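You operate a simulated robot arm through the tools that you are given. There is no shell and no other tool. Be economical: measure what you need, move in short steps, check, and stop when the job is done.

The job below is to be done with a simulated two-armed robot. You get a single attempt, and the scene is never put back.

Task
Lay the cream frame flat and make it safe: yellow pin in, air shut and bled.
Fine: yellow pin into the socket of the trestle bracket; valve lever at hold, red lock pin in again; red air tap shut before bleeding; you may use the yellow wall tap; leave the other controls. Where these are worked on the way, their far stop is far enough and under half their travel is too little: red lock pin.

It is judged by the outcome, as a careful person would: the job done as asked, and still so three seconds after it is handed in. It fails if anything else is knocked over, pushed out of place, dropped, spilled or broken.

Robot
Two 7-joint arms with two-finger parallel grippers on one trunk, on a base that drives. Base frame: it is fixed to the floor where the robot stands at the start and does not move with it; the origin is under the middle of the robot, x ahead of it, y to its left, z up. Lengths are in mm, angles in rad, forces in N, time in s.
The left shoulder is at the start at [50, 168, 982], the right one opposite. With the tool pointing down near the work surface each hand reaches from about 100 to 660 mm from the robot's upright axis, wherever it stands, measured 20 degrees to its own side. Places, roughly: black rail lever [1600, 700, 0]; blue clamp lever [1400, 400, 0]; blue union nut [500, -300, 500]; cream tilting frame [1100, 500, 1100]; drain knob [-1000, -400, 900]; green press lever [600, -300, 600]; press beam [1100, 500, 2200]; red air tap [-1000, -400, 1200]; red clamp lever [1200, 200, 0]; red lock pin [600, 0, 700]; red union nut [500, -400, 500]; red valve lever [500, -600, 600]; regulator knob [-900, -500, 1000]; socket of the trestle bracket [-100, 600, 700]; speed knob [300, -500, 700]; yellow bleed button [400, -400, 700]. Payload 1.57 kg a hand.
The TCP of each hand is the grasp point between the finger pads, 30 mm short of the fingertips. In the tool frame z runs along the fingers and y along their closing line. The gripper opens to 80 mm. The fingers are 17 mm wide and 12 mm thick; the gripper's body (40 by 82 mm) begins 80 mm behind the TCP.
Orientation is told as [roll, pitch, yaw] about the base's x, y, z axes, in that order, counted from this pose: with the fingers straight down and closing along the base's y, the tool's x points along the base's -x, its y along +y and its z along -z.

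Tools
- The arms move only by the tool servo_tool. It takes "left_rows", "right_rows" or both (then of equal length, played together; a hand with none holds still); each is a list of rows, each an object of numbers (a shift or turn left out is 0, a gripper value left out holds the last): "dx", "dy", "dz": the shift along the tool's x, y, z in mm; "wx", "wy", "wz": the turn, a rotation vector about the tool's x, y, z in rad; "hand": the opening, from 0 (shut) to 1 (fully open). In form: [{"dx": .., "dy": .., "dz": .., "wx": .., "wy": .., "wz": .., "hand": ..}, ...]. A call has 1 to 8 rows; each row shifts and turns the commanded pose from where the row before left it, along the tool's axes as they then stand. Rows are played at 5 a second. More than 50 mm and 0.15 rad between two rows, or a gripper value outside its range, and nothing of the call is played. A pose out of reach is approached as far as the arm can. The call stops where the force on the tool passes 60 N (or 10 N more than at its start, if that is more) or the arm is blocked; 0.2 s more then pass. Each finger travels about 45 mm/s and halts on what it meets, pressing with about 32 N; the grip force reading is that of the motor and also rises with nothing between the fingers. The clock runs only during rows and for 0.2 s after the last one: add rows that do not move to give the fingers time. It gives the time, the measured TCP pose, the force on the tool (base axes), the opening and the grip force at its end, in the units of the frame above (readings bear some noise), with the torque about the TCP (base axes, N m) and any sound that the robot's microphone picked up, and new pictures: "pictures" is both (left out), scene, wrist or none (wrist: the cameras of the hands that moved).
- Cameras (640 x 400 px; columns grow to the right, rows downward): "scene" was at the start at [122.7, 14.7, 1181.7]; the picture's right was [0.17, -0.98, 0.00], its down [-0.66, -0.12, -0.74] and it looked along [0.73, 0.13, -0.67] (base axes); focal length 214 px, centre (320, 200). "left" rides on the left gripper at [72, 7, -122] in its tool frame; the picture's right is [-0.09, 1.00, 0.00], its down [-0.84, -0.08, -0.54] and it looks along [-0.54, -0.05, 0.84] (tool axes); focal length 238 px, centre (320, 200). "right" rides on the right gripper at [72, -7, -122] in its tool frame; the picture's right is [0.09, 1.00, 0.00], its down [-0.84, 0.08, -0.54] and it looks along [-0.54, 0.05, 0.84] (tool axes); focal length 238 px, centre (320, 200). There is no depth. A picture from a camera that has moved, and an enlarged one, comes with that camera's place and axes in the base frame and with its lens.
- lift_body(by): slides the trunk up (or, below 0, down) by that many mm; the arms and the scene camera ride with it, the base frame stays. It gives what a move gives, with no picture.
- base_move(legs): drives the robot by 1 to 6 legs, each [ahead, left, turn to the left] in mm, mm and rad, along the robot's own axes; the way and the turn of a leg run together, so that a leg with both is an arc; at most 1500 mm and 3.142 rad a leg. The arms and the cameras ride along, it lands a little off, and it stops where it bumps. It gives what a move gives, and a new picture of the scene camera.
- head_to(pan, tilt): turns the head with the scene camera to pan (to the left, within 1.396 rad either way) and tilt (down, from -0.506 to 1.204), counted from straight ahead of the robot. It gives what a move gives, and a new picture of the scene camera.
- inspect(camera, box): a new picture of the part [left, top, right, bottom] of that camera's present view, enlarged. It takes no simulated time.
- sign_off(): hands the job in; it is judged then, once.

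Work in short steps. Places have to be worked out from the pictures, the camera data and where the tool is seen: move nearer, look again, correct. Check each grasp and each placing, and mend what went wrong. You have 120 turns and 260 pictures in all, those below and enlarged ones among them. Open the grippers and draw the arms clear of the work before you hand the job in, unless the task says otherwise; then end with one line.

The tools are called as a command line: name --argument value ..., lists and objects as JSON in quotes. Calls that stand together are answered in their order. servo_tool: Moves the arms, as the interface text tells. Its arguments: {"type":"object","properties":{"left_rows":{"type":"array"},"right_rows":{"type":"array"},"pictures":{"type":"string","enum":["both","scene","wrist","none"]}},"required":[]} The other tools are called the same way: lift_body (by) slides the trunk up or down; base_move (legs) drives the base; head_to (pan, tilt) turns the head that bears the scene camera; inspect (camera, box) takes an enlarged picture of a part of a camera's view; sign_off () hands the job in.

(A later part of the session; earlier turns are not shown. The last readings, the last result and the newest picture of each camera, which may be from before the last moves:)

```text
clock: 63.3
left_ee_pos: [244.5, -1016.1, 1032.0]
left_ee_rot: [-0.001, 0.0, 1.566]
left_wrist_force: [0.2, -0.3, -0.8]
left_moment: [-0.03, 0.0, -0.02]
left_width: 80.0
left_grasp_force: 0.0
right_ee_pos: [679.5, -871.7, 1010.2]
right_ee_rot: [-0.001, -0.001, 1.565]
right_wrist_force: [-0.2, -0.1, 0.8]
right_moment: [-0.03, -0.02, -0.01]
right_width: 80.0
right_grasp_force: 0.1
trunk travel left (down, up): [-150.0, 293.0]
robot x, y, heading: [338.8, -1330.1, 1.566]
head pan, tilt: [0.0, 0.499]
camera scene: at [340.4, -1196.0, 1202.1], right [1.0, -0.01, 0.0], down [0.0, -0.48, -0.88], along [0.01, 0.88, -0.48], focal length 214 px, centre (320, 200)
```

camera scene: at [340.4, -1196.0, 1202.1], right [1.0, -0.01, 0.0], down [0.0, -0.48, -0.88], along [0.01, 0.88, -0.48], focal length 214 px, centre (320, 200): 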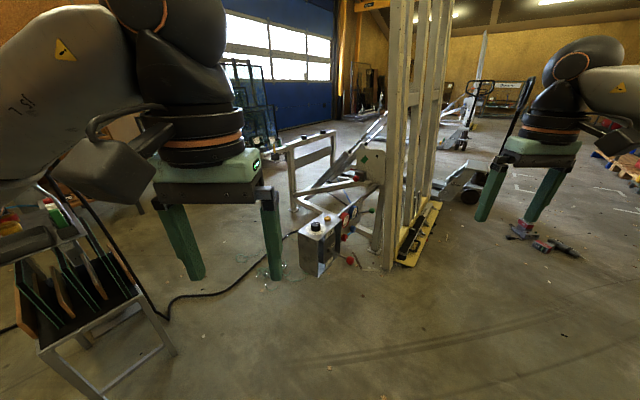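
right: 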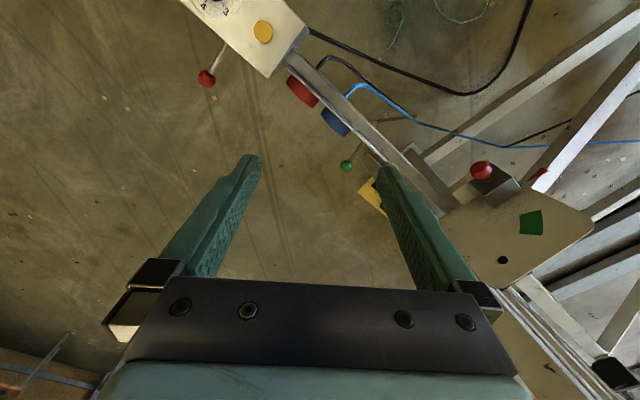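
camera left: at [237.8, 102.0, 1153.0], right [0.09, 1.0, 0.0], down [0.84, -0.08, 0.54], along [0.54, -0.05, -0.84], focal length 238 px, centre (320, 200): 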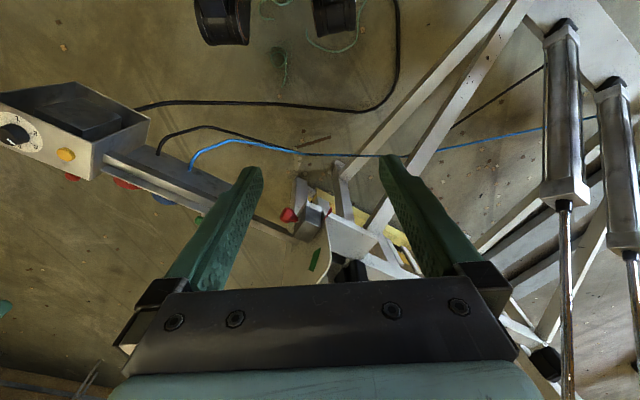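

Good view of the control box; I zoom on it.

inspect --camera "scene" --box '[270, 140, 470, 290]'

base_move --legs '[[230, -60, 0]]'

inspect --camera "scene" --box '[230, 140, 430, 290]'

```text
2.67 times, centred on (370, 215) of scene
camera zoom: at [340.4, -1196.0, 1202.1], right [1.0, -0.01, 0.0], down [0.0, -0.48, -0.88], along [0.01, 0.88, -0.48], focal length 572 px, centre (187, 160)
```

zoom: 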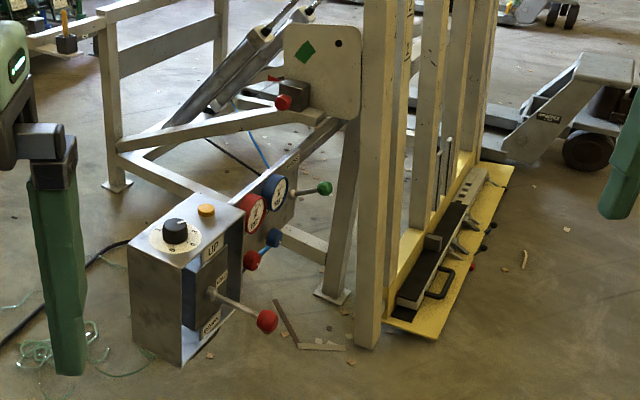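

```text
clock: 65.1
left_ee_pos: [307.1, -786.1, 1031.7]
left_ee_rot: [-0.001, 0.0, 1.567]
left_wrist_force: [-0.7, -0.1, -0.6]
left_moment: [-0.04, 0.0, 0.0]
left_width: 80.0
left_grasp_force: 0.1
right_ee_pos: [740.0, -640.4, 1008.8]
right_ee_rot: [0.0, 0.001, 1.563]
right_wrist_force: [-0.8, 0.0, 0.1]
right_moment: [-0.01, -0.02, -0.02]
right_width: 79.6
right_grasp_force: 0.1
trunk travel left (down, up): [-150.0, 293.0]
robot x, y, heading: [404.4, -1095.5, 1.57]
head pan, tilt: [0.0, 0.499]
camera scene: at [402.2, -965.5, 1202.0], right [1.0, -0.01, 0.0], down [0.0, -0.48, -0.88], along [0.0, 0.88, -0.48], focal length 214 px, centre (320, 200)
```

scene: 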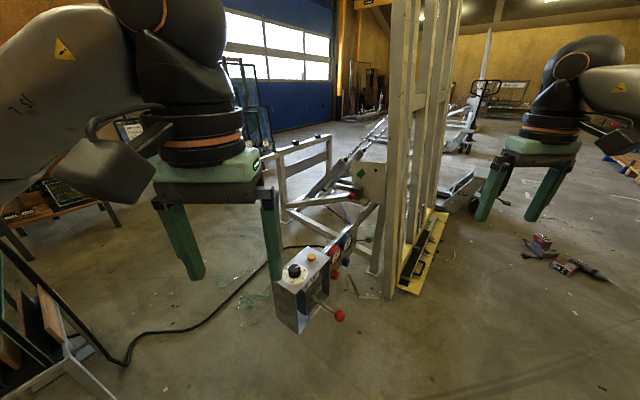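

```text
2.67 times, centred on (330, 215) of scene
camera zoom: at [402.2, -965.5, 1202.0], right [1.0, -0.01, 0.0], down [0.0, -0.48, -0.88], along [0.0, 0.88, -0.48], focal length 572 px, centre (293, 160)
```

zoom: 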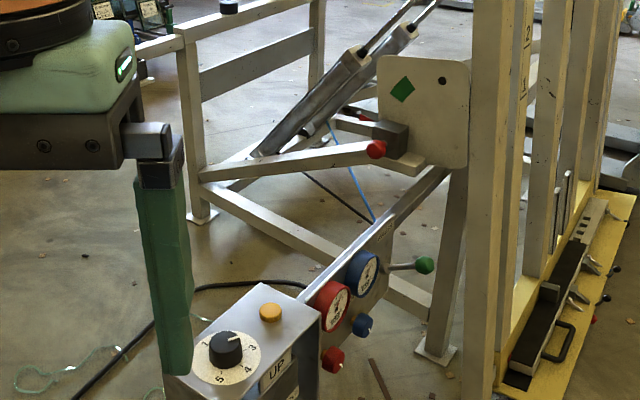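

The valve lever (UP/HOLD/DOWN on the box's east face) is at mid (hold), knob ≈(464,-570,592); lock pin knob ≈(559,-4,706), its axis along the hinge (~(0.62,0.79)). I'll go to the west side of the box, where both pin and lever can be reached outside the sweep.

base_move --legs '[[-60, 0, 0], [0, 485, 0], [450, 0, 0], [450, 0, 0]]'

```text
clock: 73.2
left_ee_pos: [-167.8, 59.7, 1030.9]
left_ee_rot: [0.001, -0.001, 1.566]
left_wrist_force: [0.4, 0.7, 0.5]
left_moment: [0.0, 0.0, -0.01]
left_width: 80.1
left_grasp_force: 0.1
right_ee_pos: [265.2, 204.4, 1010.5]
right_ee_rot: [0.001, 0.0, 1.564]
right_wrist_force: [0.1, 1.1, -0.3]
right_moment: [0.0, 0.02, 0.01]
right_width: 79.9
right_grasp_force: 0.1
trunk travel left (down, up): [-150.0, 293.0]
robot x, y, heading: [-72.7, -251.2, 1.564]
head pan, tilt: [0.0, 0.499]
camera scene: at [-73.0, -120.4, 1202.1], right [1.0, -0.01, 0.0], down [0.0, -0.48, -0.88], along [0.01, 0.88, -0.48], focal length 214 px, centre (320, 200)
```

scene: 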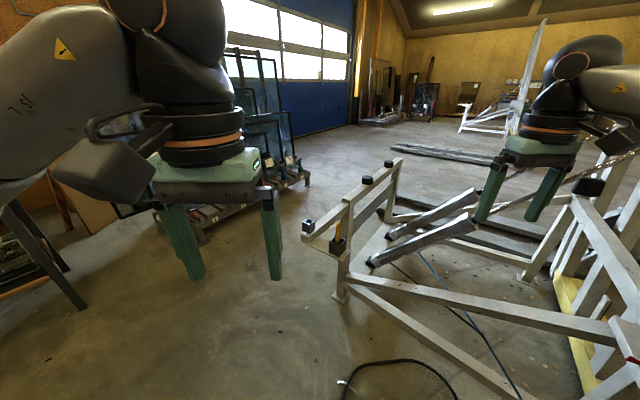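

I inspect the trestle bracket with the yellow pin, then turn.

inspect --camera "scene" --box '[280, 160, 400, 300]'

base_move --legs '[[0, 0, -1.5], [100, 100, -0.2]]'

head_to --pan 0.2 --tilt 0.75

```text
2.86 times, centred on (340, 230) of scene
camera zoom: at [-73.0, -120.4, 1202.1], right [1.0, -0.01, 0.0], down [0.0, -0.48, -0.88], along [0.01, 0.88, -0.48], focal length 613 px, centre (263, 114)
```

zoom: 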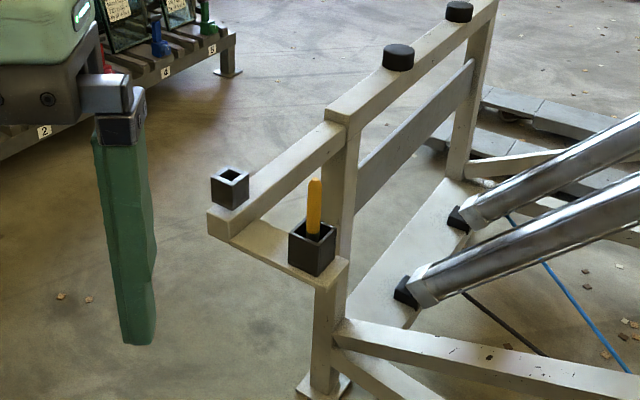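

```text
clock: 78.2
left_ee_pos: [348.0, -104.1, 1030.5]
left_ee_rot: [0.001, -0.001, -0.139]
left_wrist_force: [-0.4, 0.1, 0.1]
left_moment: [-0.01, 0.0, 0.0]
left_width: 80.1
left_grasp_force: 0.0
right_ee_pos: [435.6, -553.4, 1010.2]
right_ee_rot: [-0.001, 0.0, -0.142]
right_wrist_force: [-0.1, 0.1, -1.1]
right_moment: [0.03, -0.02, -0.01]
right_width: 79.9
right_grasp_force: 0.1
trunk travel left (down, up): [-150.0, 293.0]
robot x, y, heading: [29.0, -156.1, -0.137]
head pan, tilt: [0.0, 0.499]
camera scene: at [159.1, -173.8, 1202.0], right [-0.14, -0.99, 0.0], down [-0.47, 0.07, -0.88], along [0.87, -0.12, -0.48], focal length 214 px, centre (320, 200)
```

scene: 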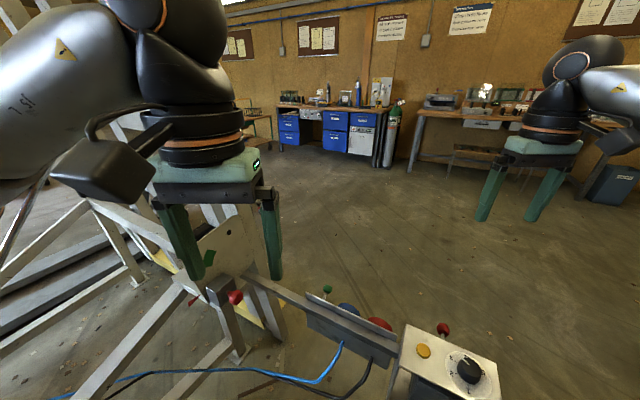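

```text
clock: 79.0
left_ee_pos: [349.6, -105.0, 1031.7]
left_ee_rot: [-0.001, 0.0, -0.138]
left_wrist_force: [-0.3, 0.1, 0.0]
left_moment: [0.01, 0.01, 0.02]
left_width: 80.0
left_grasp_force: 0.0
right_ee_pos: [436.0, -553.5, 1010.6]
right_ee_rot: [0.0, 0.0, -0.141]
right_wrist_force: [-1.1, 0.3, -0.2]
right_moment: [-0.02, 0.02, 0.01]
right_width: 79.8
right_grasp_force: 0.0
trunk travel left (down, up): [-150.0, 293.0]
robot x, y, heading: [29.4, -154.9, -0.139]
head pan, tilt: [0.201, 0.75]
camera scene: at [151.5, -156.2, 1180.2], right [0.06, -1.0, 0.0], down [-0.68, -0.04, -0.73], along [0.73, 0.04, -0.68], focal length 214 px, centre (320, 200)
```

scene: 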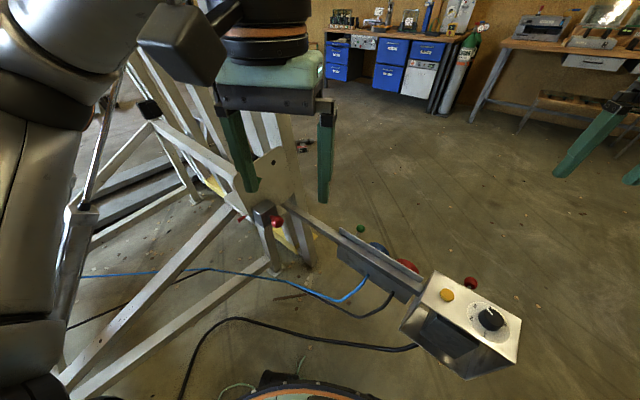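

I zoom on the lock pin block.

inspect --camera "scene" --box '[220, 140, 340, 280]'

inspect --camera "left" --box '[160, 40, 480, 240]'

inspect --camera "right" --box '[0, 0, 640, 400]'

```text
2.86 times, centred on (280, 210) of scene
camera zoom: at [151.5, -156.2, 1180.2], right [0.06, -1.0, 0.0], down [-0.68, -0.04, -0.73], along [0.73, 0.04, -0.68], focal length 613 px, centre (434, 171)
```

zoom: 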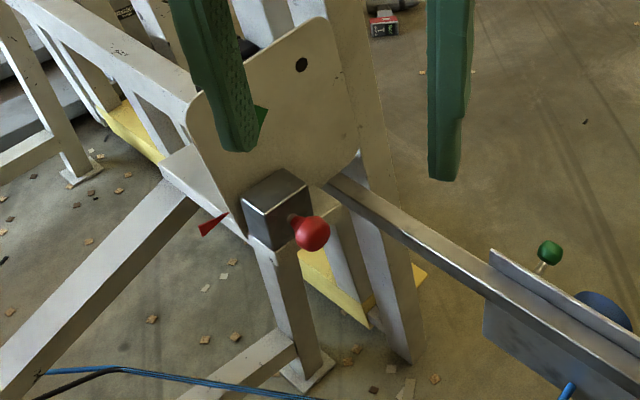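

```text
2.00 times, centred on (320, 140) of left
camera zoom: at [278.7, -87.5, 1153.1], right [0.23, 0.97, 0.0], down [0.82, -0.19, 0.54], along [0.53, -0.12, -0.84], focal length 477 px, centre (320, 320)
```

zoom: 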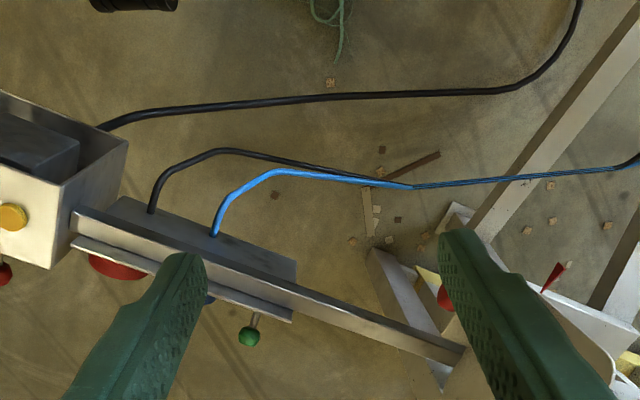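

```text
1.00 times, centred on (320, 200) of right
camera zoom: at [363.3, -547.9, 1132.4], right [0.05, 1.0, 0.0], down [0.84, -0.04, 0.54], along [0.54, -0.03, -0.84], focal length 238 px, centre (320, 200)
```

zoom: 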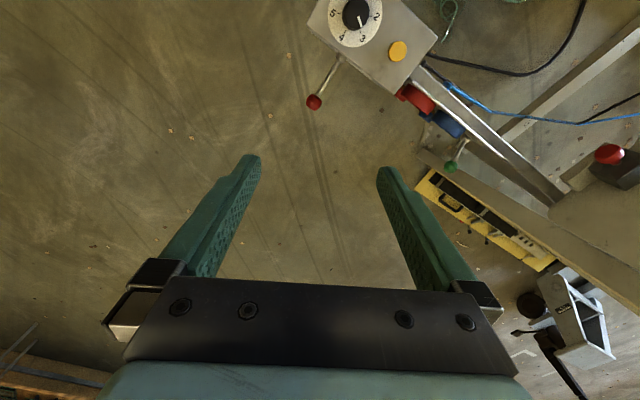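

Knob at ≈(560,-6,706), axis heading ≈0.94. I turn the left hand so its fingers close across the pin axis, then hover above.

servo_tool --left_rows '[{"wz": -0.135}, {"wz": -0.135}, {"wz": -0.135}, {"wz": -0.135}, {"wz": -0.135}, {"wz": -0.135}, {"wz": -0.135}, {"wz": -0.135}]' --pictures "none"

servo_tool --left_rows '[{"dx": -30, "dy": -28, "dz": 25}, {"dx": -30, "dy": -28, "dz": 25}, {"dx": -30, "dy": -28, "dz": 25}, {"dx": -30, "dy": -28, "dz": 25}, {"dx": -30, "dz": 25}]'

```text
clock: 80.8
left_ee_pos: [348.0, -103.8, 1031.1]
left_ee_rot: [-0.002, 0.0, 0.943]
left_wrist_force: [0.5, 0.6, -0.3]
left_moment: [0.01, 0.02, -0.01]
left_width: 80.3
left_grasp_force: 0.0
right_ee_pos: [435.5, -553.5, 1010.3]
right_ee_rot: [0.0, 0.0, -0.142]
right_wrist_force: [0.5, -0.2, 0.0]
right_moment: [0.0, -0.03, -0.02]
right_width: 80.0
right_grasp_force: 0.1
trunk travel left (down, up): [-150.0, 293.0]
robot x, y, heading: [27.6, -157.1, -0.139]
head pan, tilt: [0.201, 0.75]
```

```text
clock: 82.0
left_ee_pos: [528.7, -47.4, 905.9]
left_ee_rot: [0.001, 0.001, 0.94]
left_wrist_force: [0.2, -0.1, -0.1]
left_moment: [0.0, -0.02, 0.01]
left_width: 79.9
left_grasp_force: 0.1
right_ee_pos: [435.7, -552.5, 1009.8]
right_ee_rot: [-0.002, -0.001, -0.142]
right_wrist_force: [0.4, -0.8, 0.8]
right_moment: [-0.02, 0.0, 0.01]
right_width: 80.2
right_grasp_force: 0.0
trunk travel left (down, up): [-150.0, 293.0]
robot x, y, heading: [30.8, -160.9, -0.138]
head pan, tilt: [0.201, 0.75]
camera scene: at [151.6, -156.1, 1180.1], right [0.06, -1.0, 0.0], down [-0.68, -0.04, -0.73], along [0.73, 0.04, -0.68], focal length 214 px, centre (320, 200)
camera left: at [481.2, -101.8, 1027.6], right [-0.75, 0.66, 0.0], down [0.56, 0.63, 0.54], along [0.36, 0.41, -0.84], focal length 238 px, centre (320, 200)
```

scene: 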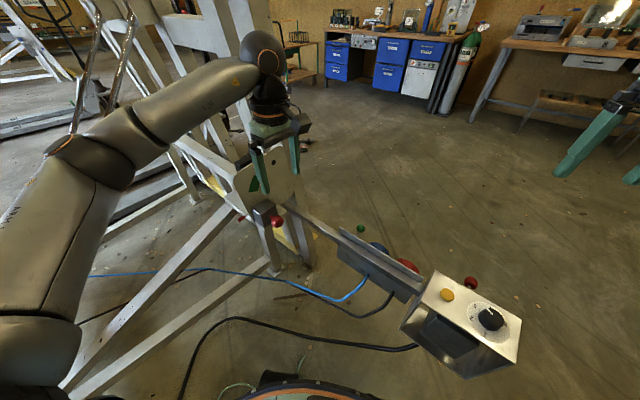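
left: 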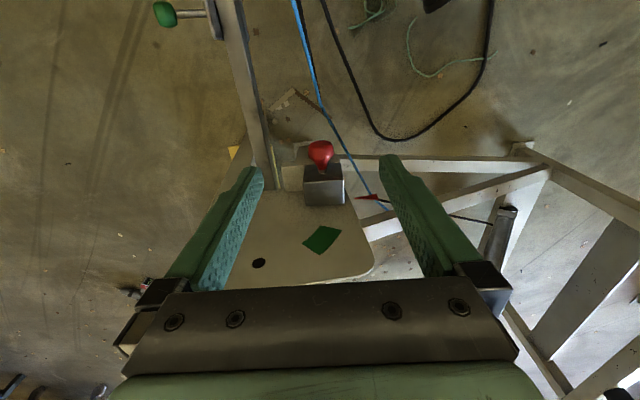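

Knob is centred on the axis ahead; I go forward 50 and down with the opening narrowed to clear the bar, stopping just above for a look.

servo_tool --left_rows '[{"dx": -26, "dy": -3, "dz": 30, "hand": 0.7}, {"dx": -25, "dz": 30}, {"dz": 30}, {"dz": 25}]' --pictures "wrist"

```text
clock: 83.0
left_ee_pos: [560.3, -9.4, 790.7]
left_ee_rot: [-0.002, 0.001, 0.939]
left_wrist_force: [0.8, -0.6, -0.2]
left_moment: [0.02, -0.01, 0.0]
left_width: 56.2
left_grasp_force: 0.1
right_ee_pos: [435.3, -554.3, 1010.2]
right_ee_rot: [0.0, -0.001, -0.141]
right_wrist_force: [0.5, 0.2, 0.3]
right_moment: [0.0, 0.0, -0.04]
right_width: 80.1
right_grasp_force: 0.0
trunk travel left (down, up): [-150.0, 293.0]
robot x, y, heading: [29.3, -155.7, -0.139]
head pan, tilt: [0.201, 0.75]
camera left: at [512.9, -63.7, 912.1], right [-0.75, 0.66, 0.0], down [0.56, 0.63, 0.54], along [0.36, 0.41, -0.84], focal length 238 px, centre (320, 200)
```

left: 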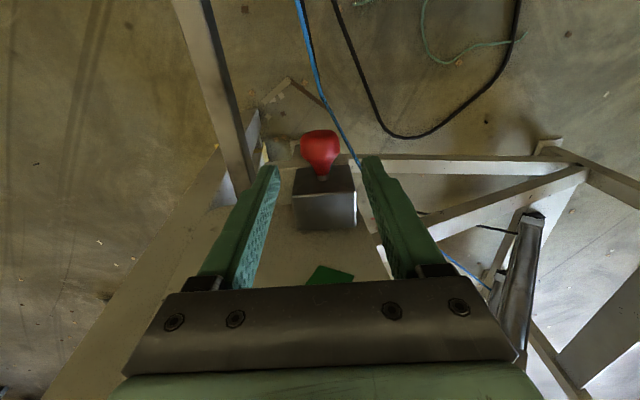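

Aligned. I descend to the knob's height and close.

servo_tool --left_rows '[{"dx": -4, "dz": 30}, {"dz": 30}, {"dz": 22}, {"hand": 0.2}, {"hand": 0.0}, {}, {}]' --pictures "wrist"

```text
clock: 84.6
left_ee_pos: [563.3, -5.4, 709.1]
left_ee_rot: [0.0, -0.001, 0.941]
left_wrist_force: [1.4, 0.1, -2.9]
left_moment: [0.08, -0.2, -0.07]
left_width: 37.8
left_grasp_force: 39.2
right_ee_pos: [435.7, -554.0, 1010.4]
right_ee_rot: [0.0, 0.0, -0.14]
right_wrist_force: [-1.1, 0.9, -0.8]
right_moment: [0.02, -0.02, 0.04]
right_width: 79.9
right_grasp_force: 0.0
trunk travel left (down, up): [-150.0, 293.0]
robot x, y, heading: [28.8, -156.4, -0.14]
head pan, tilt: [0.201, 0.75]
camera left: at [516.2, -60.5, 830.7], right [-0.75, 0.66, 0.0], down [0.56, 0.63, 0.54], along [0.36, 0.41, -0.84], focal length 238 px, centre (320, 200)
```

left: 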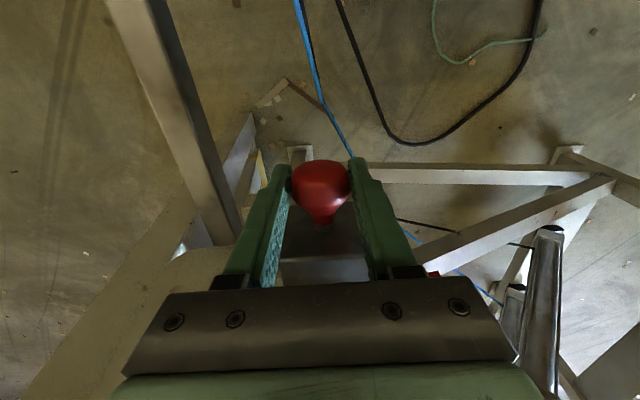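

Gripped (38 mm). I pull along the axis in small steps.

servo_tool --left_rows '[{"dx": 6}, {"dx": 6}, {"dx": 6}, {"dx": 6}]' --pictures "wrist"

```text
clock: 85.6
left_ee_pos: [549.9, -25.8, 708.7]
left_ee_rot: [-0.001, 0.0, 0.943]
left_wrist_force: [7.2, -1.9, -4.5]
left_moment: [0.31, -0.22, 0.25]
left_width: 37.2
left_grasp_force: 43.4
right_ee_pos: [436.0, -554.4, 1009.8]
right_ee_rot: [0.001, 0.0, -0.142]
right_wrist_force: [0.3, -0.7, 0.3]
right_moment: [0.01, 0.0, 0.01]
right_width: 80.2
right_grasp_force: 0.1
trunk travel left (down, up): [-150.0, 293.0]
robot x, y, heading: [26.9, -158.5, -0.141]
head pan, tilt: [0.201, 0.75]
camera left: at [501.8, -79.9, 830.7], right [-0.75, 0.66, 0.0], down [0.55, 0.63, 0.54], along [0.36, 0.41, -0.84], focal length 238 px, centre (320, 200)
```

left: 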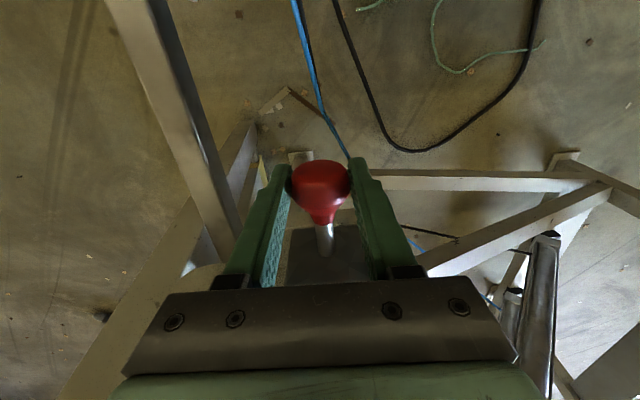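

The pin slides out. I keep pulling, with a small lateral correction, until its stop.

servo_tool --left_rows '[{"dx": 6, "dy": -0.7}, {"dx": 6, "dy": -0.7}, {"dx": 6, "dy": -0.5}, {"dx": 6, "dy": -0.5}, {"dx": 5, "dy": -0.4}]' --pictures "wrist"

```text
clock: 86.8
left_ee_pos: [533.2, -52.6, 709.6]
left_ee_rot: [0.0, 0.001, 0.936]
left_wrist_force: [0.1, 0.3, -0.4]
left_moment: [-0.01, 0.01, 0.02]
left_width: 0.0
left_grasp_force: 21.4
right_ee_pos: [434.7, -554.4, 1011.1]
right_ee_rot: [-0.001, 0.0, -0.141]
right_wrist_force: [0.1, 0.8, 0.0]
right_moment: [0.01, 0.01, -0.02]
right_width: 80.3
right_grasp_force: 0.1
trunk travel left (down, up): [-150.0, 293.0]
robot x, y, heading: [29.6, -155.0, -0.137]
head pan, tilt: [0.201, 0.75]
camera left: at [485.4, -106.4, 831.4], right [-0.75, 0.66, 0.0], down [0.56, 0.63, 0.54], along [0.36, 0.4, -0.84], focal length 238 px, centre (320, 200)
```

left: 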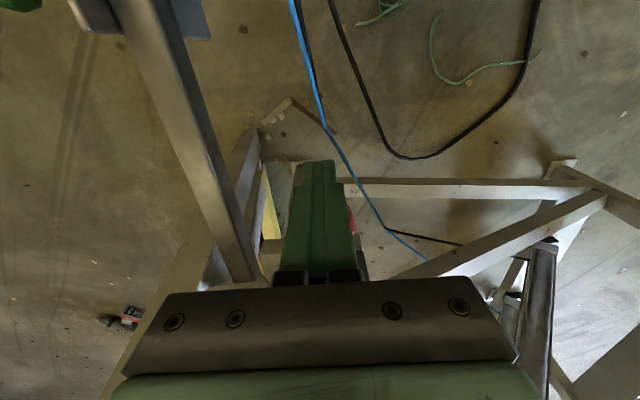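

The fingers slipped off the knob at the stop; I check where the pin stands.

servo_tool --left_rows '[{"dx": 25, "dz": -20, "hand": 0.7}, {"dz": -40}, {"dz": -40}]' --pictures "wrist"

inspect --camera "scene" --box '[220, 160, 340, 260]'

```text
clock: 87.6
left_ee_pos: [518.7, -70.5, 809.4]
left_ee_rot: [-0.001, 0.0, 0.941]
left_wrist_force: [0.2, -0.1, -0.3]
left_moment: [-0.01, 0.03, 0.01]
left_width: 56.0
left_grasp_force: 0.1
right_ee_pos: [435.4, -554.3, 1011.2]
right_ee_rot: [-0.001, -0.001, -0.14]
right_wrist_force: [1.3, 0.3, 0.9]
right_moment: [0.02, 0.01, 0.01]
right_width: 80.2
right_grasp_force: 0.0
trunk travel left (down, up): [-150.0, 293.0]
robot x, y, heading: [31.9, -151.0, -0.142]
head pan, tilt: [0.201, 0.75]
camera left: at [471.9, -125.3, 931.4], right [-0.75, 0.66, 0.0], down [0.56, 0.63, 0.54], along [0.36, 0.41, -0.84], focal length 238 px, centre (320, 200)
```

left: 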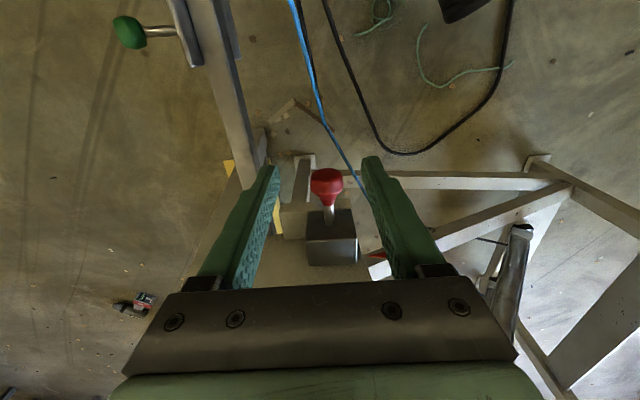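

```text
4.00 times, centred on (280, 210) of scene
camera zoom: at [151.4, -156.2, 1180.1], right [0.06, -1.0, 0.0], down [-0.68, -0.04, -0.73], along [0.73, 0.04, -0.68], focal length 858 px, centre (480, 160)
```

zoom: 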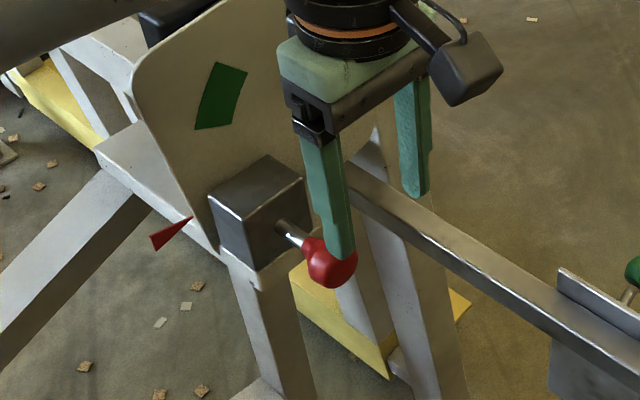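

The pin stays out (~26 mm, at its stop). The lever is best worked from the south-east, where the robot is also clear of the sweep. I retract the left hand and drive back to the south.

servo_tool --left_rows '[{"dx": 25, "dz": -40}, {"dx": 25, "dz": -40}, {"dx": 25, "dy": 25, "dz": -30, "wz": 0.13}, {"dx": 25, "dy": 25, "dz": -30, "wz": 0.13}, {"dx": 25, "dy": 20, "dz": -30, "wz": 0.13}, {"dx": 20, "dz": -30, "wz": 0.13}, {"dx": 20, "wz": 0.13}, {"dx": 20, "wz": 0.13}]' --pictures "none"

base_move --legs '[[-110, -60, 0], [0, 0, 1.7], [-500, 0, 0], [-480, 0, 0]]'

```text
clock: 89.4
left_ee_pos: [332.5, -141.5, 1008.6]
left_ee_rot: [-0.001, -0.001, 0.158]
left_wrist_force: [-0.1, -0.2, -0.1]
left_moment: [-0.02, 0.0, 0.04]
left_width: 55.9
left_grasp_force: 0.0
right_ee_pos: [435.8, -552.7, 1011.1]
right_ee_rot: [0.001, 0.0, -0.14]
right_wrist_force: [-0.2, 0.4, -0.5]
right_moment: [-0.03, 0.04, 0.0]
right_width: 79.8
right_grasp_force: 0.0
trunk travel left (down, up): [-150.0, 293.0]
robot x, y, heading: [30.7, -155.2, -0.145]
head pan, tilt: [0.201, 0.75]
```

```text
clock: 96.5
left_ee_pos: [-144.3, -261.9, 1009.7]
left_ee_rot: [-0.001, 0.0, 1.841]
left_wrist_force: [-0.5, -0.1, 0.1]
left_moment: [-0.08, 0.01, -0.01]
left_width: 55.9
left_grasp_force: 0.0
right_ee_pos: [254.1, -114.2, 1009.7]
right_ee_rot: [0.0, 0.0, 1.542]
right_wrist_force: [0.3, 0.6, -0.9]
right_moment: [-0.04, -0.02, -0.01]
right_width: 80.1
right_grasp_force: 0.1
trunk travel left (down, up): [-150.0, 293.0]
robot x, y, heading: [-97.9, -562.5, 1.544]
head pan, tilt: [0.201, 0.75]
stopped in leg 3: the robot was blocked; the commanded pose is now the measured one
camera scene: at [-109.6, -440.5, 1180.0], right [0.99, 0.17, 0.0], down [0.12, -0.67, -0.73], along [-0.13, 0.72, -0.68], focal length 214 px, centre (320, 200)
```

scene: 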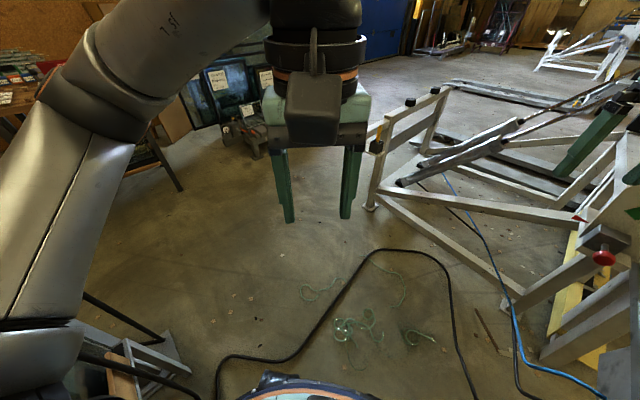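

Blocked slightly—probably brushing the cart on the left. I nudge forward, shift right 30 mm and continue.

base_move --legs '[[30, 0, 0], [0, -35, 0], [-200, 0, 0], [-420, 0, 0]]'

```text
clock: 101.2
left_ee_pos: [-125.6, -855.8, 1009.4]
left_ee_rot: [0.0, -0.001, 1.845]
left_wrist_force: [-0.3, 0.7, 0.3]
left_moment: [0.02, 0.01, 0.03]
left_width: 56.1
left_grasp_force: 0.1
right_ee_pos: [271.6, -708.9, 1009.2]
right_ee_rot: [0.0, 0.001, 1.541]
right_wrist_force: [-0.7, -0.2, 0.2]
right_moment: [0.02, -0.01, -0.01]
right_width: 80.1
right_grasp_force: 0.0
trunk travel left (down, up): [-150.0, 293.0]
robot x, y, heading: [-79.1, -1157.5, 1.544]
head pan, tilt: [0.201, 0.75]
camera scene: at [-91.5, -1035.5, 1180.2], right [0.99, 0.17, 0.0], down [0.12, -0.67, -0.73], along [-0.12, 0.72, -0.68], focal length 214 px, centre (320, 200)
```

scene: 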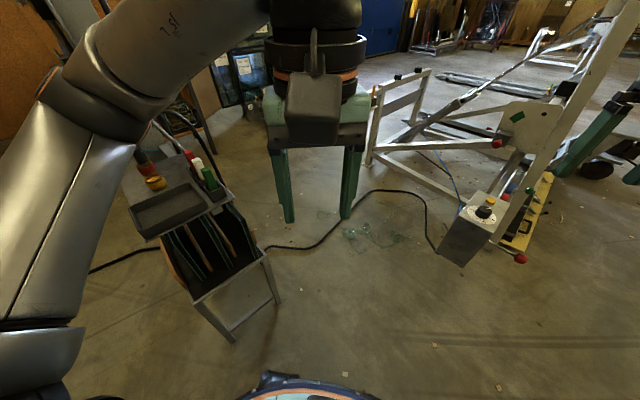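

Past the gap. I go to the south-east of the lever and face it.

base_move --legs '[[0, -600, 0], [0, 0, 0.4], [40, 0, 0]]'

head_to --pan -0.3 --tilt 0.75

inspect --camera "right" --box '[0, 0, 640, 400]'

```text
clock: 106.3
left_ee_pos: [343.3, -879.3, 1009.1]
left_ee_rot: [0.001, -0.001, 2.246]
left_wrist_force: [-0.2, -0.5, -0.1]
left_moment: [0.01, 0.01, 0.02]
left_width: 55.8
left_grasp_force: 0.1
right_ee_pos: [651.9, -587.5, 1011.2]
right_ee_rot: [0.001, 0.0, 1.945]
right_wrist_force: [1.0, -0.3, 0.7]
right_moment: [-0.02, -0.01, 0.02]
right_width: 79.8
right_grasp_force: 0.1
trunk travel left (down, up): [-150.0, 293.0]
robot x, y, heading: [504.4, -1136.2, 1.947]
head pan, tilt: [0.201, 0.75]
camera scene: at [445.9, -1029.7, 1180.1], right [0.84, 0.54, 0.0], down [0.37, -0.57, -0.73], along [-0.4, 0.61, -0.68], focal length 214 px, centre (320, 200)
```

scene: 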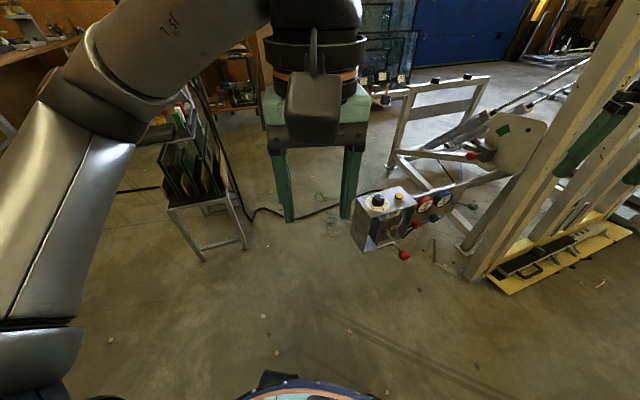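

```text
clock: 107.2
left_ee_pos: [344.2, -879.7, 1010.2]
left_ee_rot: [-0.002, 0.001, 2.247]
left_wrist_force: [-0.1, 0.2, -0.1]
left_moment: [0.0, 0.02, -0.03]
left_width: 56.0
left_grasp_force: 0.2
right_ee_pos: [652.0, -586.8, 1009.7]
right_ee_rot: [0.001, 0.001, 1.945]
right_wrist_force: [0.3, 0.9, 0.2]
right_moment: [-0.02, -0.01, 0.0]
right_width: 80.1
right_grasp_force: 0.1
trunk travel left (down, up): [-150.0, 293.0]
robot x, y, heading: [503.0, -1134.8, 1.944]
head pan, tilt: [-0.3, 0.75]
camera scene: at [484.8, -1016.8, 1180.1], right [1.0, 0.07, 0.0], down [0.05, -0.68, -0.73], along [-0.05, 0.73, -0.68], focal length 214 px, centre (320, 200)
```

scene: 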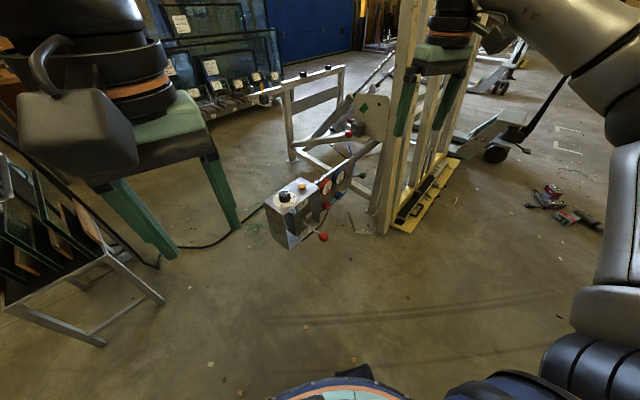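

```text
1.00 times, centred on (320, 200) of right
camera zoom: at [684.0, -649.6, 1132.4], right [-0.89, -0.45, 0.0], down [-0.38, 0.75, 0.54], along [-0.24, 0.48, -0.84], focal length 238 px, centre (320, 200)
```

zoom: 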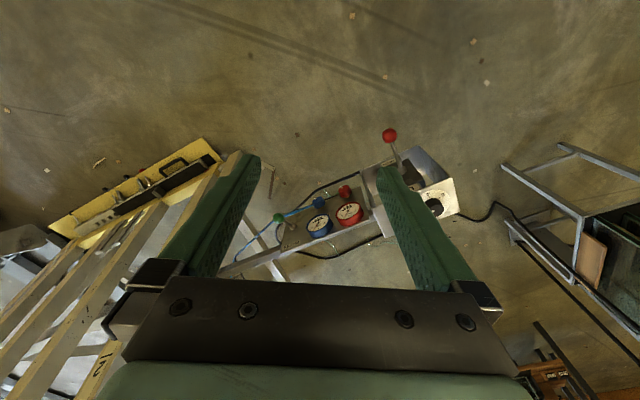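

Lever knob confirmed at ≈(465,-571,592). I bring the right hand above it, with the fingers to close across the lever.

servo_tool --right_rows '[{"wz": -0.125, "dz": 40}, {"wz": -0.125, "dz": 40}, {"wz": -0.125, "dz": 40}, {"wz": -0.125, "dz": 40}, {"wz": -0.125, "dz": 20}]' --pictures "none"

servo_tool --right_rows '[{"dx": -40, "dy": 22, "dz": 15}, {"dx": -40, "dy": 22, "dz": 15}, {"dx": -40, "dy": 22, "dz": 15}, {"dx": -40, "dy": 22, "dz": 15, "hand": 0.8}]'

```text
clock: 108.4
left_ee_pos: [342.1, -879.5, 1008.8]
left_ee_rot: [-0.001, 0.0, 2.247]
left_wrist_force: [-0.4, 0.3, 0.2]
left_moment: [-0.01, -0.05, 0.02]
left_width: 56.0
left_grasp_force: 0.1
right_ee_pos: [640.4, -624.1, 828.2]
right_ee_rot: [0.003, -0.003, 2.537]
right_wrist_force: [-0.7, -0.2, 0.0]
right_moment: [0.0, -0.02, 0.04]
right_width: 80.0
right_grasp_force: 0.0
right hand out of reach, approached as far as the arm can: row 4, 5
trunk travel left (down, up): [-150.0, 293.0]
robot x, y, heading: [505.9, -1137.0, 1.944]
head pan, tilt: [-0.3, 0.75]
```

```text
clock: 109.4
left_ee_pos: [344.1, -879.0, 1009.8]
left_ee_rot: [-0.002, 0.0, 2.247]
left_wrist_force: [-0.6, 0.2, -0.1]
left_moment: [-0.02, 0.01, 0.01]
left_width: 56.1
left_grasp_force: 0.0
right_ee_pos: [457.1, -610.3, 768.0]
right_ee_rot: [0.0, 0.0, 2.569]
right_wrist_force: [0.3, -0.8, 0.4]
right_moment: [0.0, -0.02, 0.02]
right_width: 64.0
right_grasp_force: 0.0
trunk travel left (down, up): [-150.0, 293.0]
robot x, y, heading: [501.6, -1137.7, 1.947]
head pan, tilt: [-0.3, 0.75]
camera scene: at [484.7, -1016.8, 1180.1], right [1.0, 0.07, 0.0], down [0.05, -0.68, -0.73], along [-0.05, 0.73, -0.68], focal length 214 px, centre (320, 200)
camera right: at [521.6, -641.7, 889.8], right [-0.46, -0.89, 0.0], down [-0.75, 0.39, 0.54], along [-0.48, 0.25, -0.84], focal length 238 px, centre (320, 200)
```

scene: 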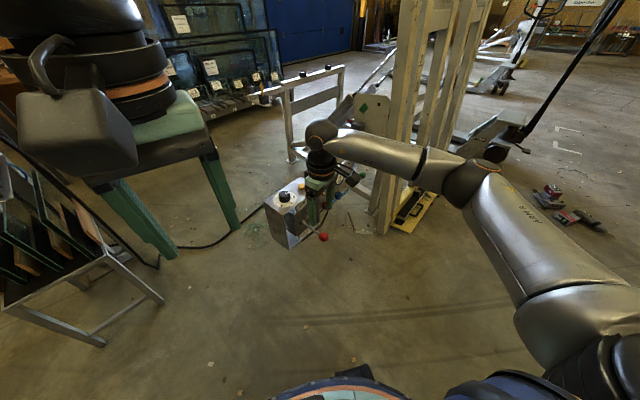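
right: 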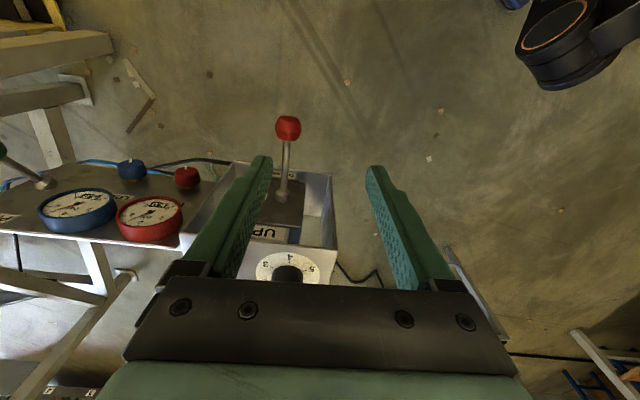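

Knob at ≈(465,-567,592). I shift over it and descend to grip height.

servo_tool --right_rows '[{"dx": -8, "dy": -20}, {"dx": -8, "dy": -20}, {"dz": 45}, {"dz": 45}]' --pictures "wrist"

```text
clock: 110.4
left_ee_pos: [345.0, -879.4, 1008.4]
left_ee_rot: [0.0, -0.002, 2.246]
left_wrist_force: [0.6, -0.6, -0.2]
left_moment: [0.02, 0.05, 0.0]
left_width: 55.7
left_grasp_force: 0.1
right_ee_pos: [465.1, -580.5, 677.3]
right_ee_rot: [0.0, 0.0, 2.57]
right_wrist_force: [-0.2, -0.3, -0.3]
right_moment: [-0.03, -0.02, -0.02]
right_width: 63.8
right_grasp_force: 0.0
right hand out of reach, approached as far as the arm can: row 2
trunk travel left (down, up): [-150.0, 293.0]
robot x, y, heading: [507.2, -1135.2, 1.944]
head pan, tilt: [-0.3, 0.75]
camera right: at [528.9, -611.1, 798.7], right [-0.46, -0.89, 0.0], down [-0.75, 0.39, 0.54], along [-0.48, 0.25, -0.84], focal length 238 px, centre (320, 200)
```

right: 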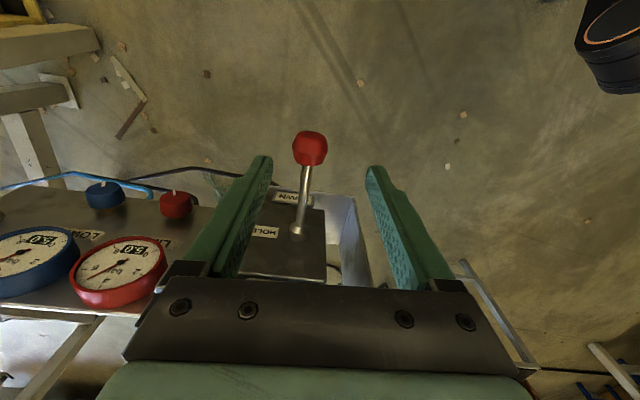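

Just at the reach limit; lowering the trunk 70 mm brings the open fingers around the knob and gives reach.

lift_body --by -70

servo_tool --right_rows '[{"dx": -5, "dy": -8, "dz": 5}]' --pictures "wrist"

```text
clock: 111.5
left_ee_pos: [344.3, -879.3, 938.3]
left_ee_rot: [0.0, 0.0, 2.246]
left_wrist_force: [-0.6, 0.6, 0.3]
left_moment: [0.04, 0.03, 0.02]
left_width: 55.9
left_grasp_force: 0.1
right_ee_pos: [465.7, -580.2, 607.1]
right_ee_rot: [0.001, 0.0, 2.569]
right_wrist_force: [-0.9, -0.9, -0.1]
right_moment: [0.03, 0.02, -0.02]
right_width: 64.2
right_grasp_force: 0.0
trunk travel left (down, up): [-80.0, 363.0]
robot x, y, heading: [506.1, -1134.2, 1.94]
head pan, tilt: [-0.3, 0.75]
```

```text
clock: 111.9
left_ee_pos: [345.2, -878.7, 939.2]
left_ee_rot: [0.0, -0.001, 2.244]
left_wrist_force: [-0.5, -0.2, 0.7]
left_moment: [0.01, -0.01, 0.02]
left_width: 56.0
left_grasp_force: 0.0
right_ee_pos: [464.4, -581.0, 605.8]
right_ee_rot: [0.0, -0.001, 2.569]
right_wrist_force: [-0.2, 0.5, -0.8]
right_moment: [-0.02, 0.0, 0.01]
right_width: 64.2
right_grasp_force: 0.1
right hand out of reach, approached as far as the arm can: row 1
trunk travel left (down, up): [-80.0, 363.0]
robot x, y, heading: [508.3, -1131.3, 1.943]
head pan, tilt: [-0.3, 0.75]
camera right: at [528.8, -611.3, 729.0], right [-0.46, -0.89, 0.0], down [-0.75, 0.39, 0.54], along [-0.48, 0.25, -0.84], focal length 238 px, centre (320, 200)
```

right: 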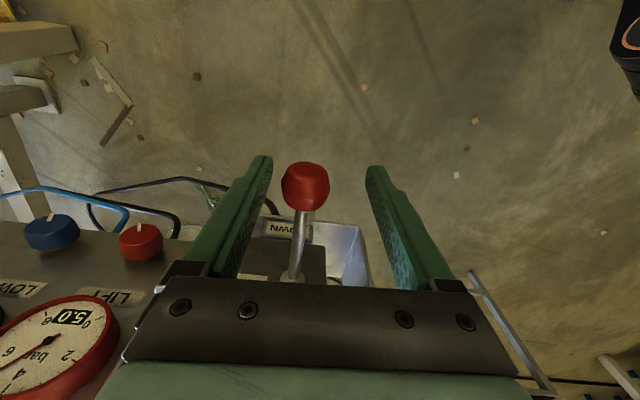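

Knob is 8 mm ahead and 12 mm aside; I nudge the base 15 mm forward and grip.

base_move --legs '[[15, 0, 0]]'

servo_tool --right_rows '[{"dz": 8, "hand": 0.3}, {"hand": 0.0}, {}, {}]' --pictures "wrist"

```text
clock: 112.7
left_ee_pos: [338.5, -866.0, 939.5]
left_ee_rot: [-0.001, -0.002, 2.245]
left_wrist_force: [-0.5, 0.8, 0.1]
left_moment: [-0.01, -0.01, -0.02]
left_width: 56.0
left_grasp_force: 0.1
right_ee_pos: [458.6, -566.0, 606.6]
right_ee_rot: [0.0, 0.001, 2.57]
right_wrist_force: [1.1, -0.1, 0.6]
right_moment: [-0.04, 0.03, -0.01]
right_width: 63.9
right_grasp_force: 0.0
trunk travel left (down, up): [-80.0, 363.0]
robot x, y, heading: [501.4, -1120.6, 1.943]
head pan, tilt: [-0.3, 0.75]
camera scene: at [479.4, -1002.9, 1110.1], right [1.0, 0.07, 0.0], down [0.05, -0.68, -0.73], along [-0.05, 0.73, -0.68], focal length 214 px, centre (320, 200)
```

scene: 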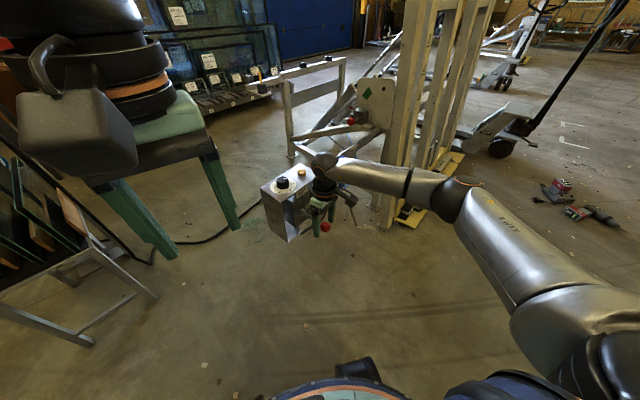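

```text
clock: 113.7
left_ee_pos: [338.7, -865.8, 939.1]
left_ee_rot: [0.0, -0.002, 2.246]
left_wrist_force: [0.2, 0.7, -0.1]
left_moment: [-0.03, -0.01, 0.04]
left_width: 56.0
left_grasp_force: 0.0
right_ee_pos: [460.1, -566.5, 598.5]
right_ee_rot: [0.0, -0.001, 2.569]
right_wrist_force: [0.4, 0.4, -0.4]
right_moment: [0.03, 0.01, -0.02]
right_width: 33.4
right_grasp_force: 32.1
trunk travel left (down, up): [-80.0, 363.0]
robot x, y, heading: [499.8, -1123.2, 1.942]
head pan, tilt: [-0.3, 0.75]
camera right: at [523.5, -597.3, 720.9], right [-0.46, -0.89, 0.0], down [-0.75, 0.39, 0.54], along [-0.48, 0.25, -0.84], focal length 238 px, centre (320, 200)
```

right: 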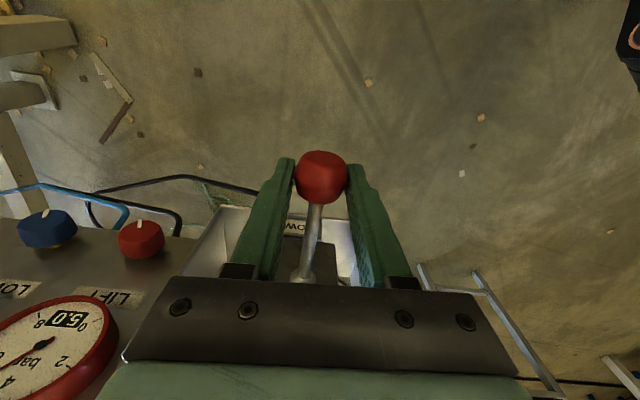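

Gripped the knob. Robot is clear of the sweep; I move the lever down gently and watch.

servo_tool --right_rows '[{"dz": 8, "dx": -1}, {"dz": 8, "dx": -2}, {"dz": 8, "dx": -2}]' --pictures "both"

```text
clock: 114.5
left_ee_pos: [338.6, -866.0, 939.2]
left_ee_rot: [0.0, -0.001, 2.247]
left_wrist_force: [-1.1, 0.0, -0.2]
left_moment: [0.01, -0.01, 0.01]
left_width: 55.8
left_grasp_force: 0.0
right_ee_pos: [457.9, -564.5, 583.5]
right_ee_rot: [-0.002, 0.0, 2.568]
right_wrist_force: [8.2, -6.8, 10.6]
right_moment: [0.49, 0.89, 0.03]
right_width: 33.3
right_grasp_force: 40.7
right hand out of reach, approached as far as the arm can: row 3
trunk travel left (down, up): [-80.0, 363.0]
robot x, y, heading: [496.7, -1122.9, 1.943]
head pan, tilt: [-0.3, 0.75]
camera scene: at [480.0, -1004.1, 1110.3], right [1.0, 0.07, 0.0], down [0.05, -0.68, -0.73], along [-0.05, 0.73, -0.68], focal length 214 px, centre (320, 200)
camera right: at [521.6, -596.2, 705.6], right [-0.46, -0.89, 0.0], down [-0.75, 0.39, 0.54], along [-0.48, 0.25, -0.84], focal length 238 px, centre (320, 200)
```

scene: 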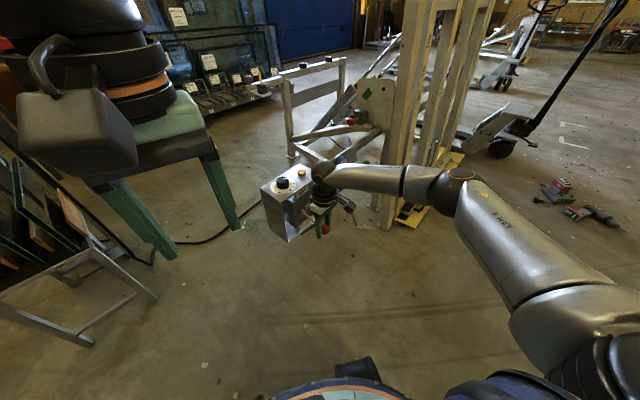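
right: 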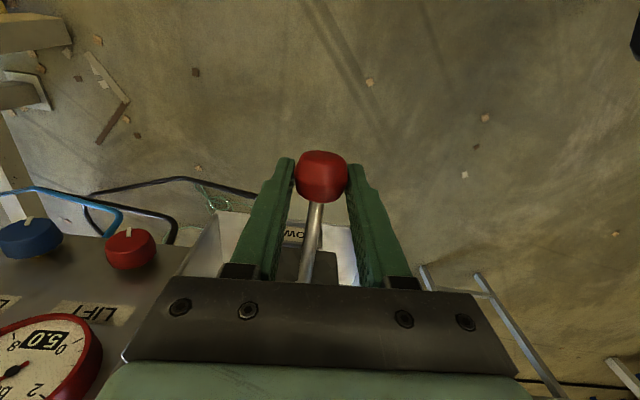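

The lever gives with ~13 N but the arm is at reach limit; I use the trunk to press further down.

lift_body --by -12

inspect --camera "scene" --box '[240, 0, 560, 250]'

```text
clock: 115.1
left_ee_pos: [338.1, -865.1, 927.3]
left_ee_rot: [-0.002, -0.001, 2.247]
left_wrist_force: [1.0, -0.1, 0.2]
left_moment: [-0.04, -0.03, -0.04]
left_width: 56.2
left_grasp_force: 0.0
right_ee_pos: [456.3, -564.2, 571.5]
right_ee_rot: [-0.005, -0.004, 2.568]
right_wrist_force: [-1.9, 4.5, 7.3]
right_moment: [0.34, 0.56, -0.06]
right_width: 33.0
right_grasp_force: 41.1
trunk travel left (down, up): [-68.0, 375.0]
robot x, y, heading: [500.7, -1119.3, 1.945]
head pan, tilt: [-0.3, 0.75]
```

```text
1.60 times, centred on (400, 125) of scene
camera zoom: at [479.3, -1003.2, 1098.1], right [1.0, 0.07, 0.0], down [0.05, -0.68, -0.73], along [-0.05, 0.73, -0.68], focal length 343 px, centre (192, 320)
```

zoom: 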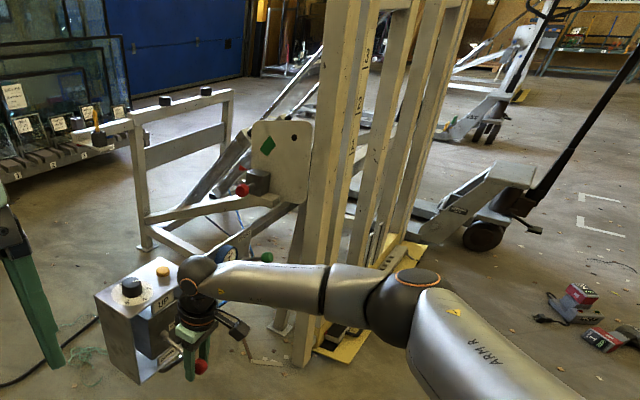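

Lever is about 27 mm down. I continue a little and check whether the frame moves.

lift_body --by -12

servo_tool --right_rows '[{}, {}, {}]' --pictures "both"

```text
clock: 115.7
left_ee_pos: [339.5, -864.4, 915.3]
left_ee_rot: [-0.004, -0.001, 2.248]
left_wrist_force: [0.0, 0.2, 1.0]
left_moment: [-0.03, 0.03, -0.01]
left_width: 56.0
left_grasp_force: 0.1
right_ee_pos: [454.2, -563.2, 560.1]
right_ee_rot: [-0.005, -0.011, 2.569]
right_wrist_force: [-13.5, 16.1, 10.5]
right_moment: [0.3, 0.32, 0.03]
right_width: 33.3
right_grasp_force: 41.0
trunk travel left (down, up): [-56.0, 387.0]
robot x, y, heading: [503.0, -1124.3, 1.943]
head pan, tilt: [-0.3, 0.75]
```

```text
clock: 116.5
left_ee_pos: [338.7, -864.6, 914.8]
left_ee_rot: [-0.002, -0.001, 2.246]
left_wrist_force: [0.3, -0.2, -0.5]
left_moment: [0.0, 0.03, 0.05]
left_width: 56.1
left_grasp_force: 0.2
right_ee_pos: [454.2, -561.7, 560.9]
right_ee_rot: [-0.002, -0.012, 2.57]
right_wrist_force: [-17.4, 21.2, 8.1]
right_moment: [0.16, -0.12, 0.2]
right_width: 33.3
right_grasp_force: 41.1
trunk travel left (down, up): [-56.0, 387.0]
robot x, y, heading: [497.0, -1122.5, 1.944]
head pan, tilt: [-0.3, 0.75]
camera scene: at [478.8, -1002.8, 1086.1], right [1.0, 0.07, 0.0], down [0.05, -0.68, -0.73], along [-0.05, 0.73, -0.68], focal length 214 px, centre (320, 200)
camera right: at [519.4, -594.4, 682.2], right [-0.46, -0.89, 0.0], down [-0.74, 0.38, 0.55], along [-0.49, 0.26, -0.83], focal length 238 px, centre (320, 200)
```

scene: 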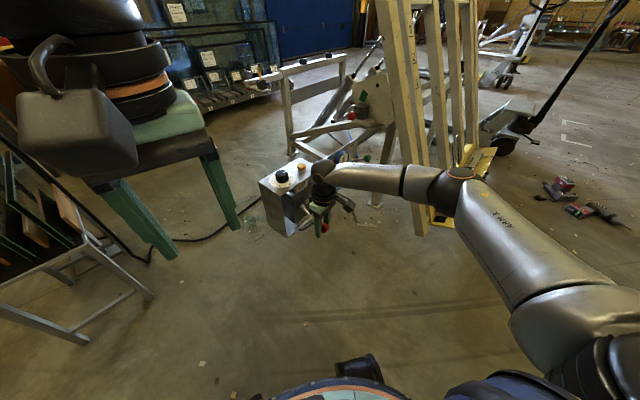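
right: 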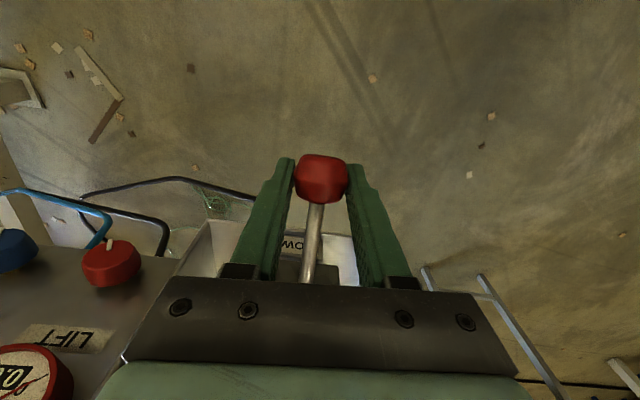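

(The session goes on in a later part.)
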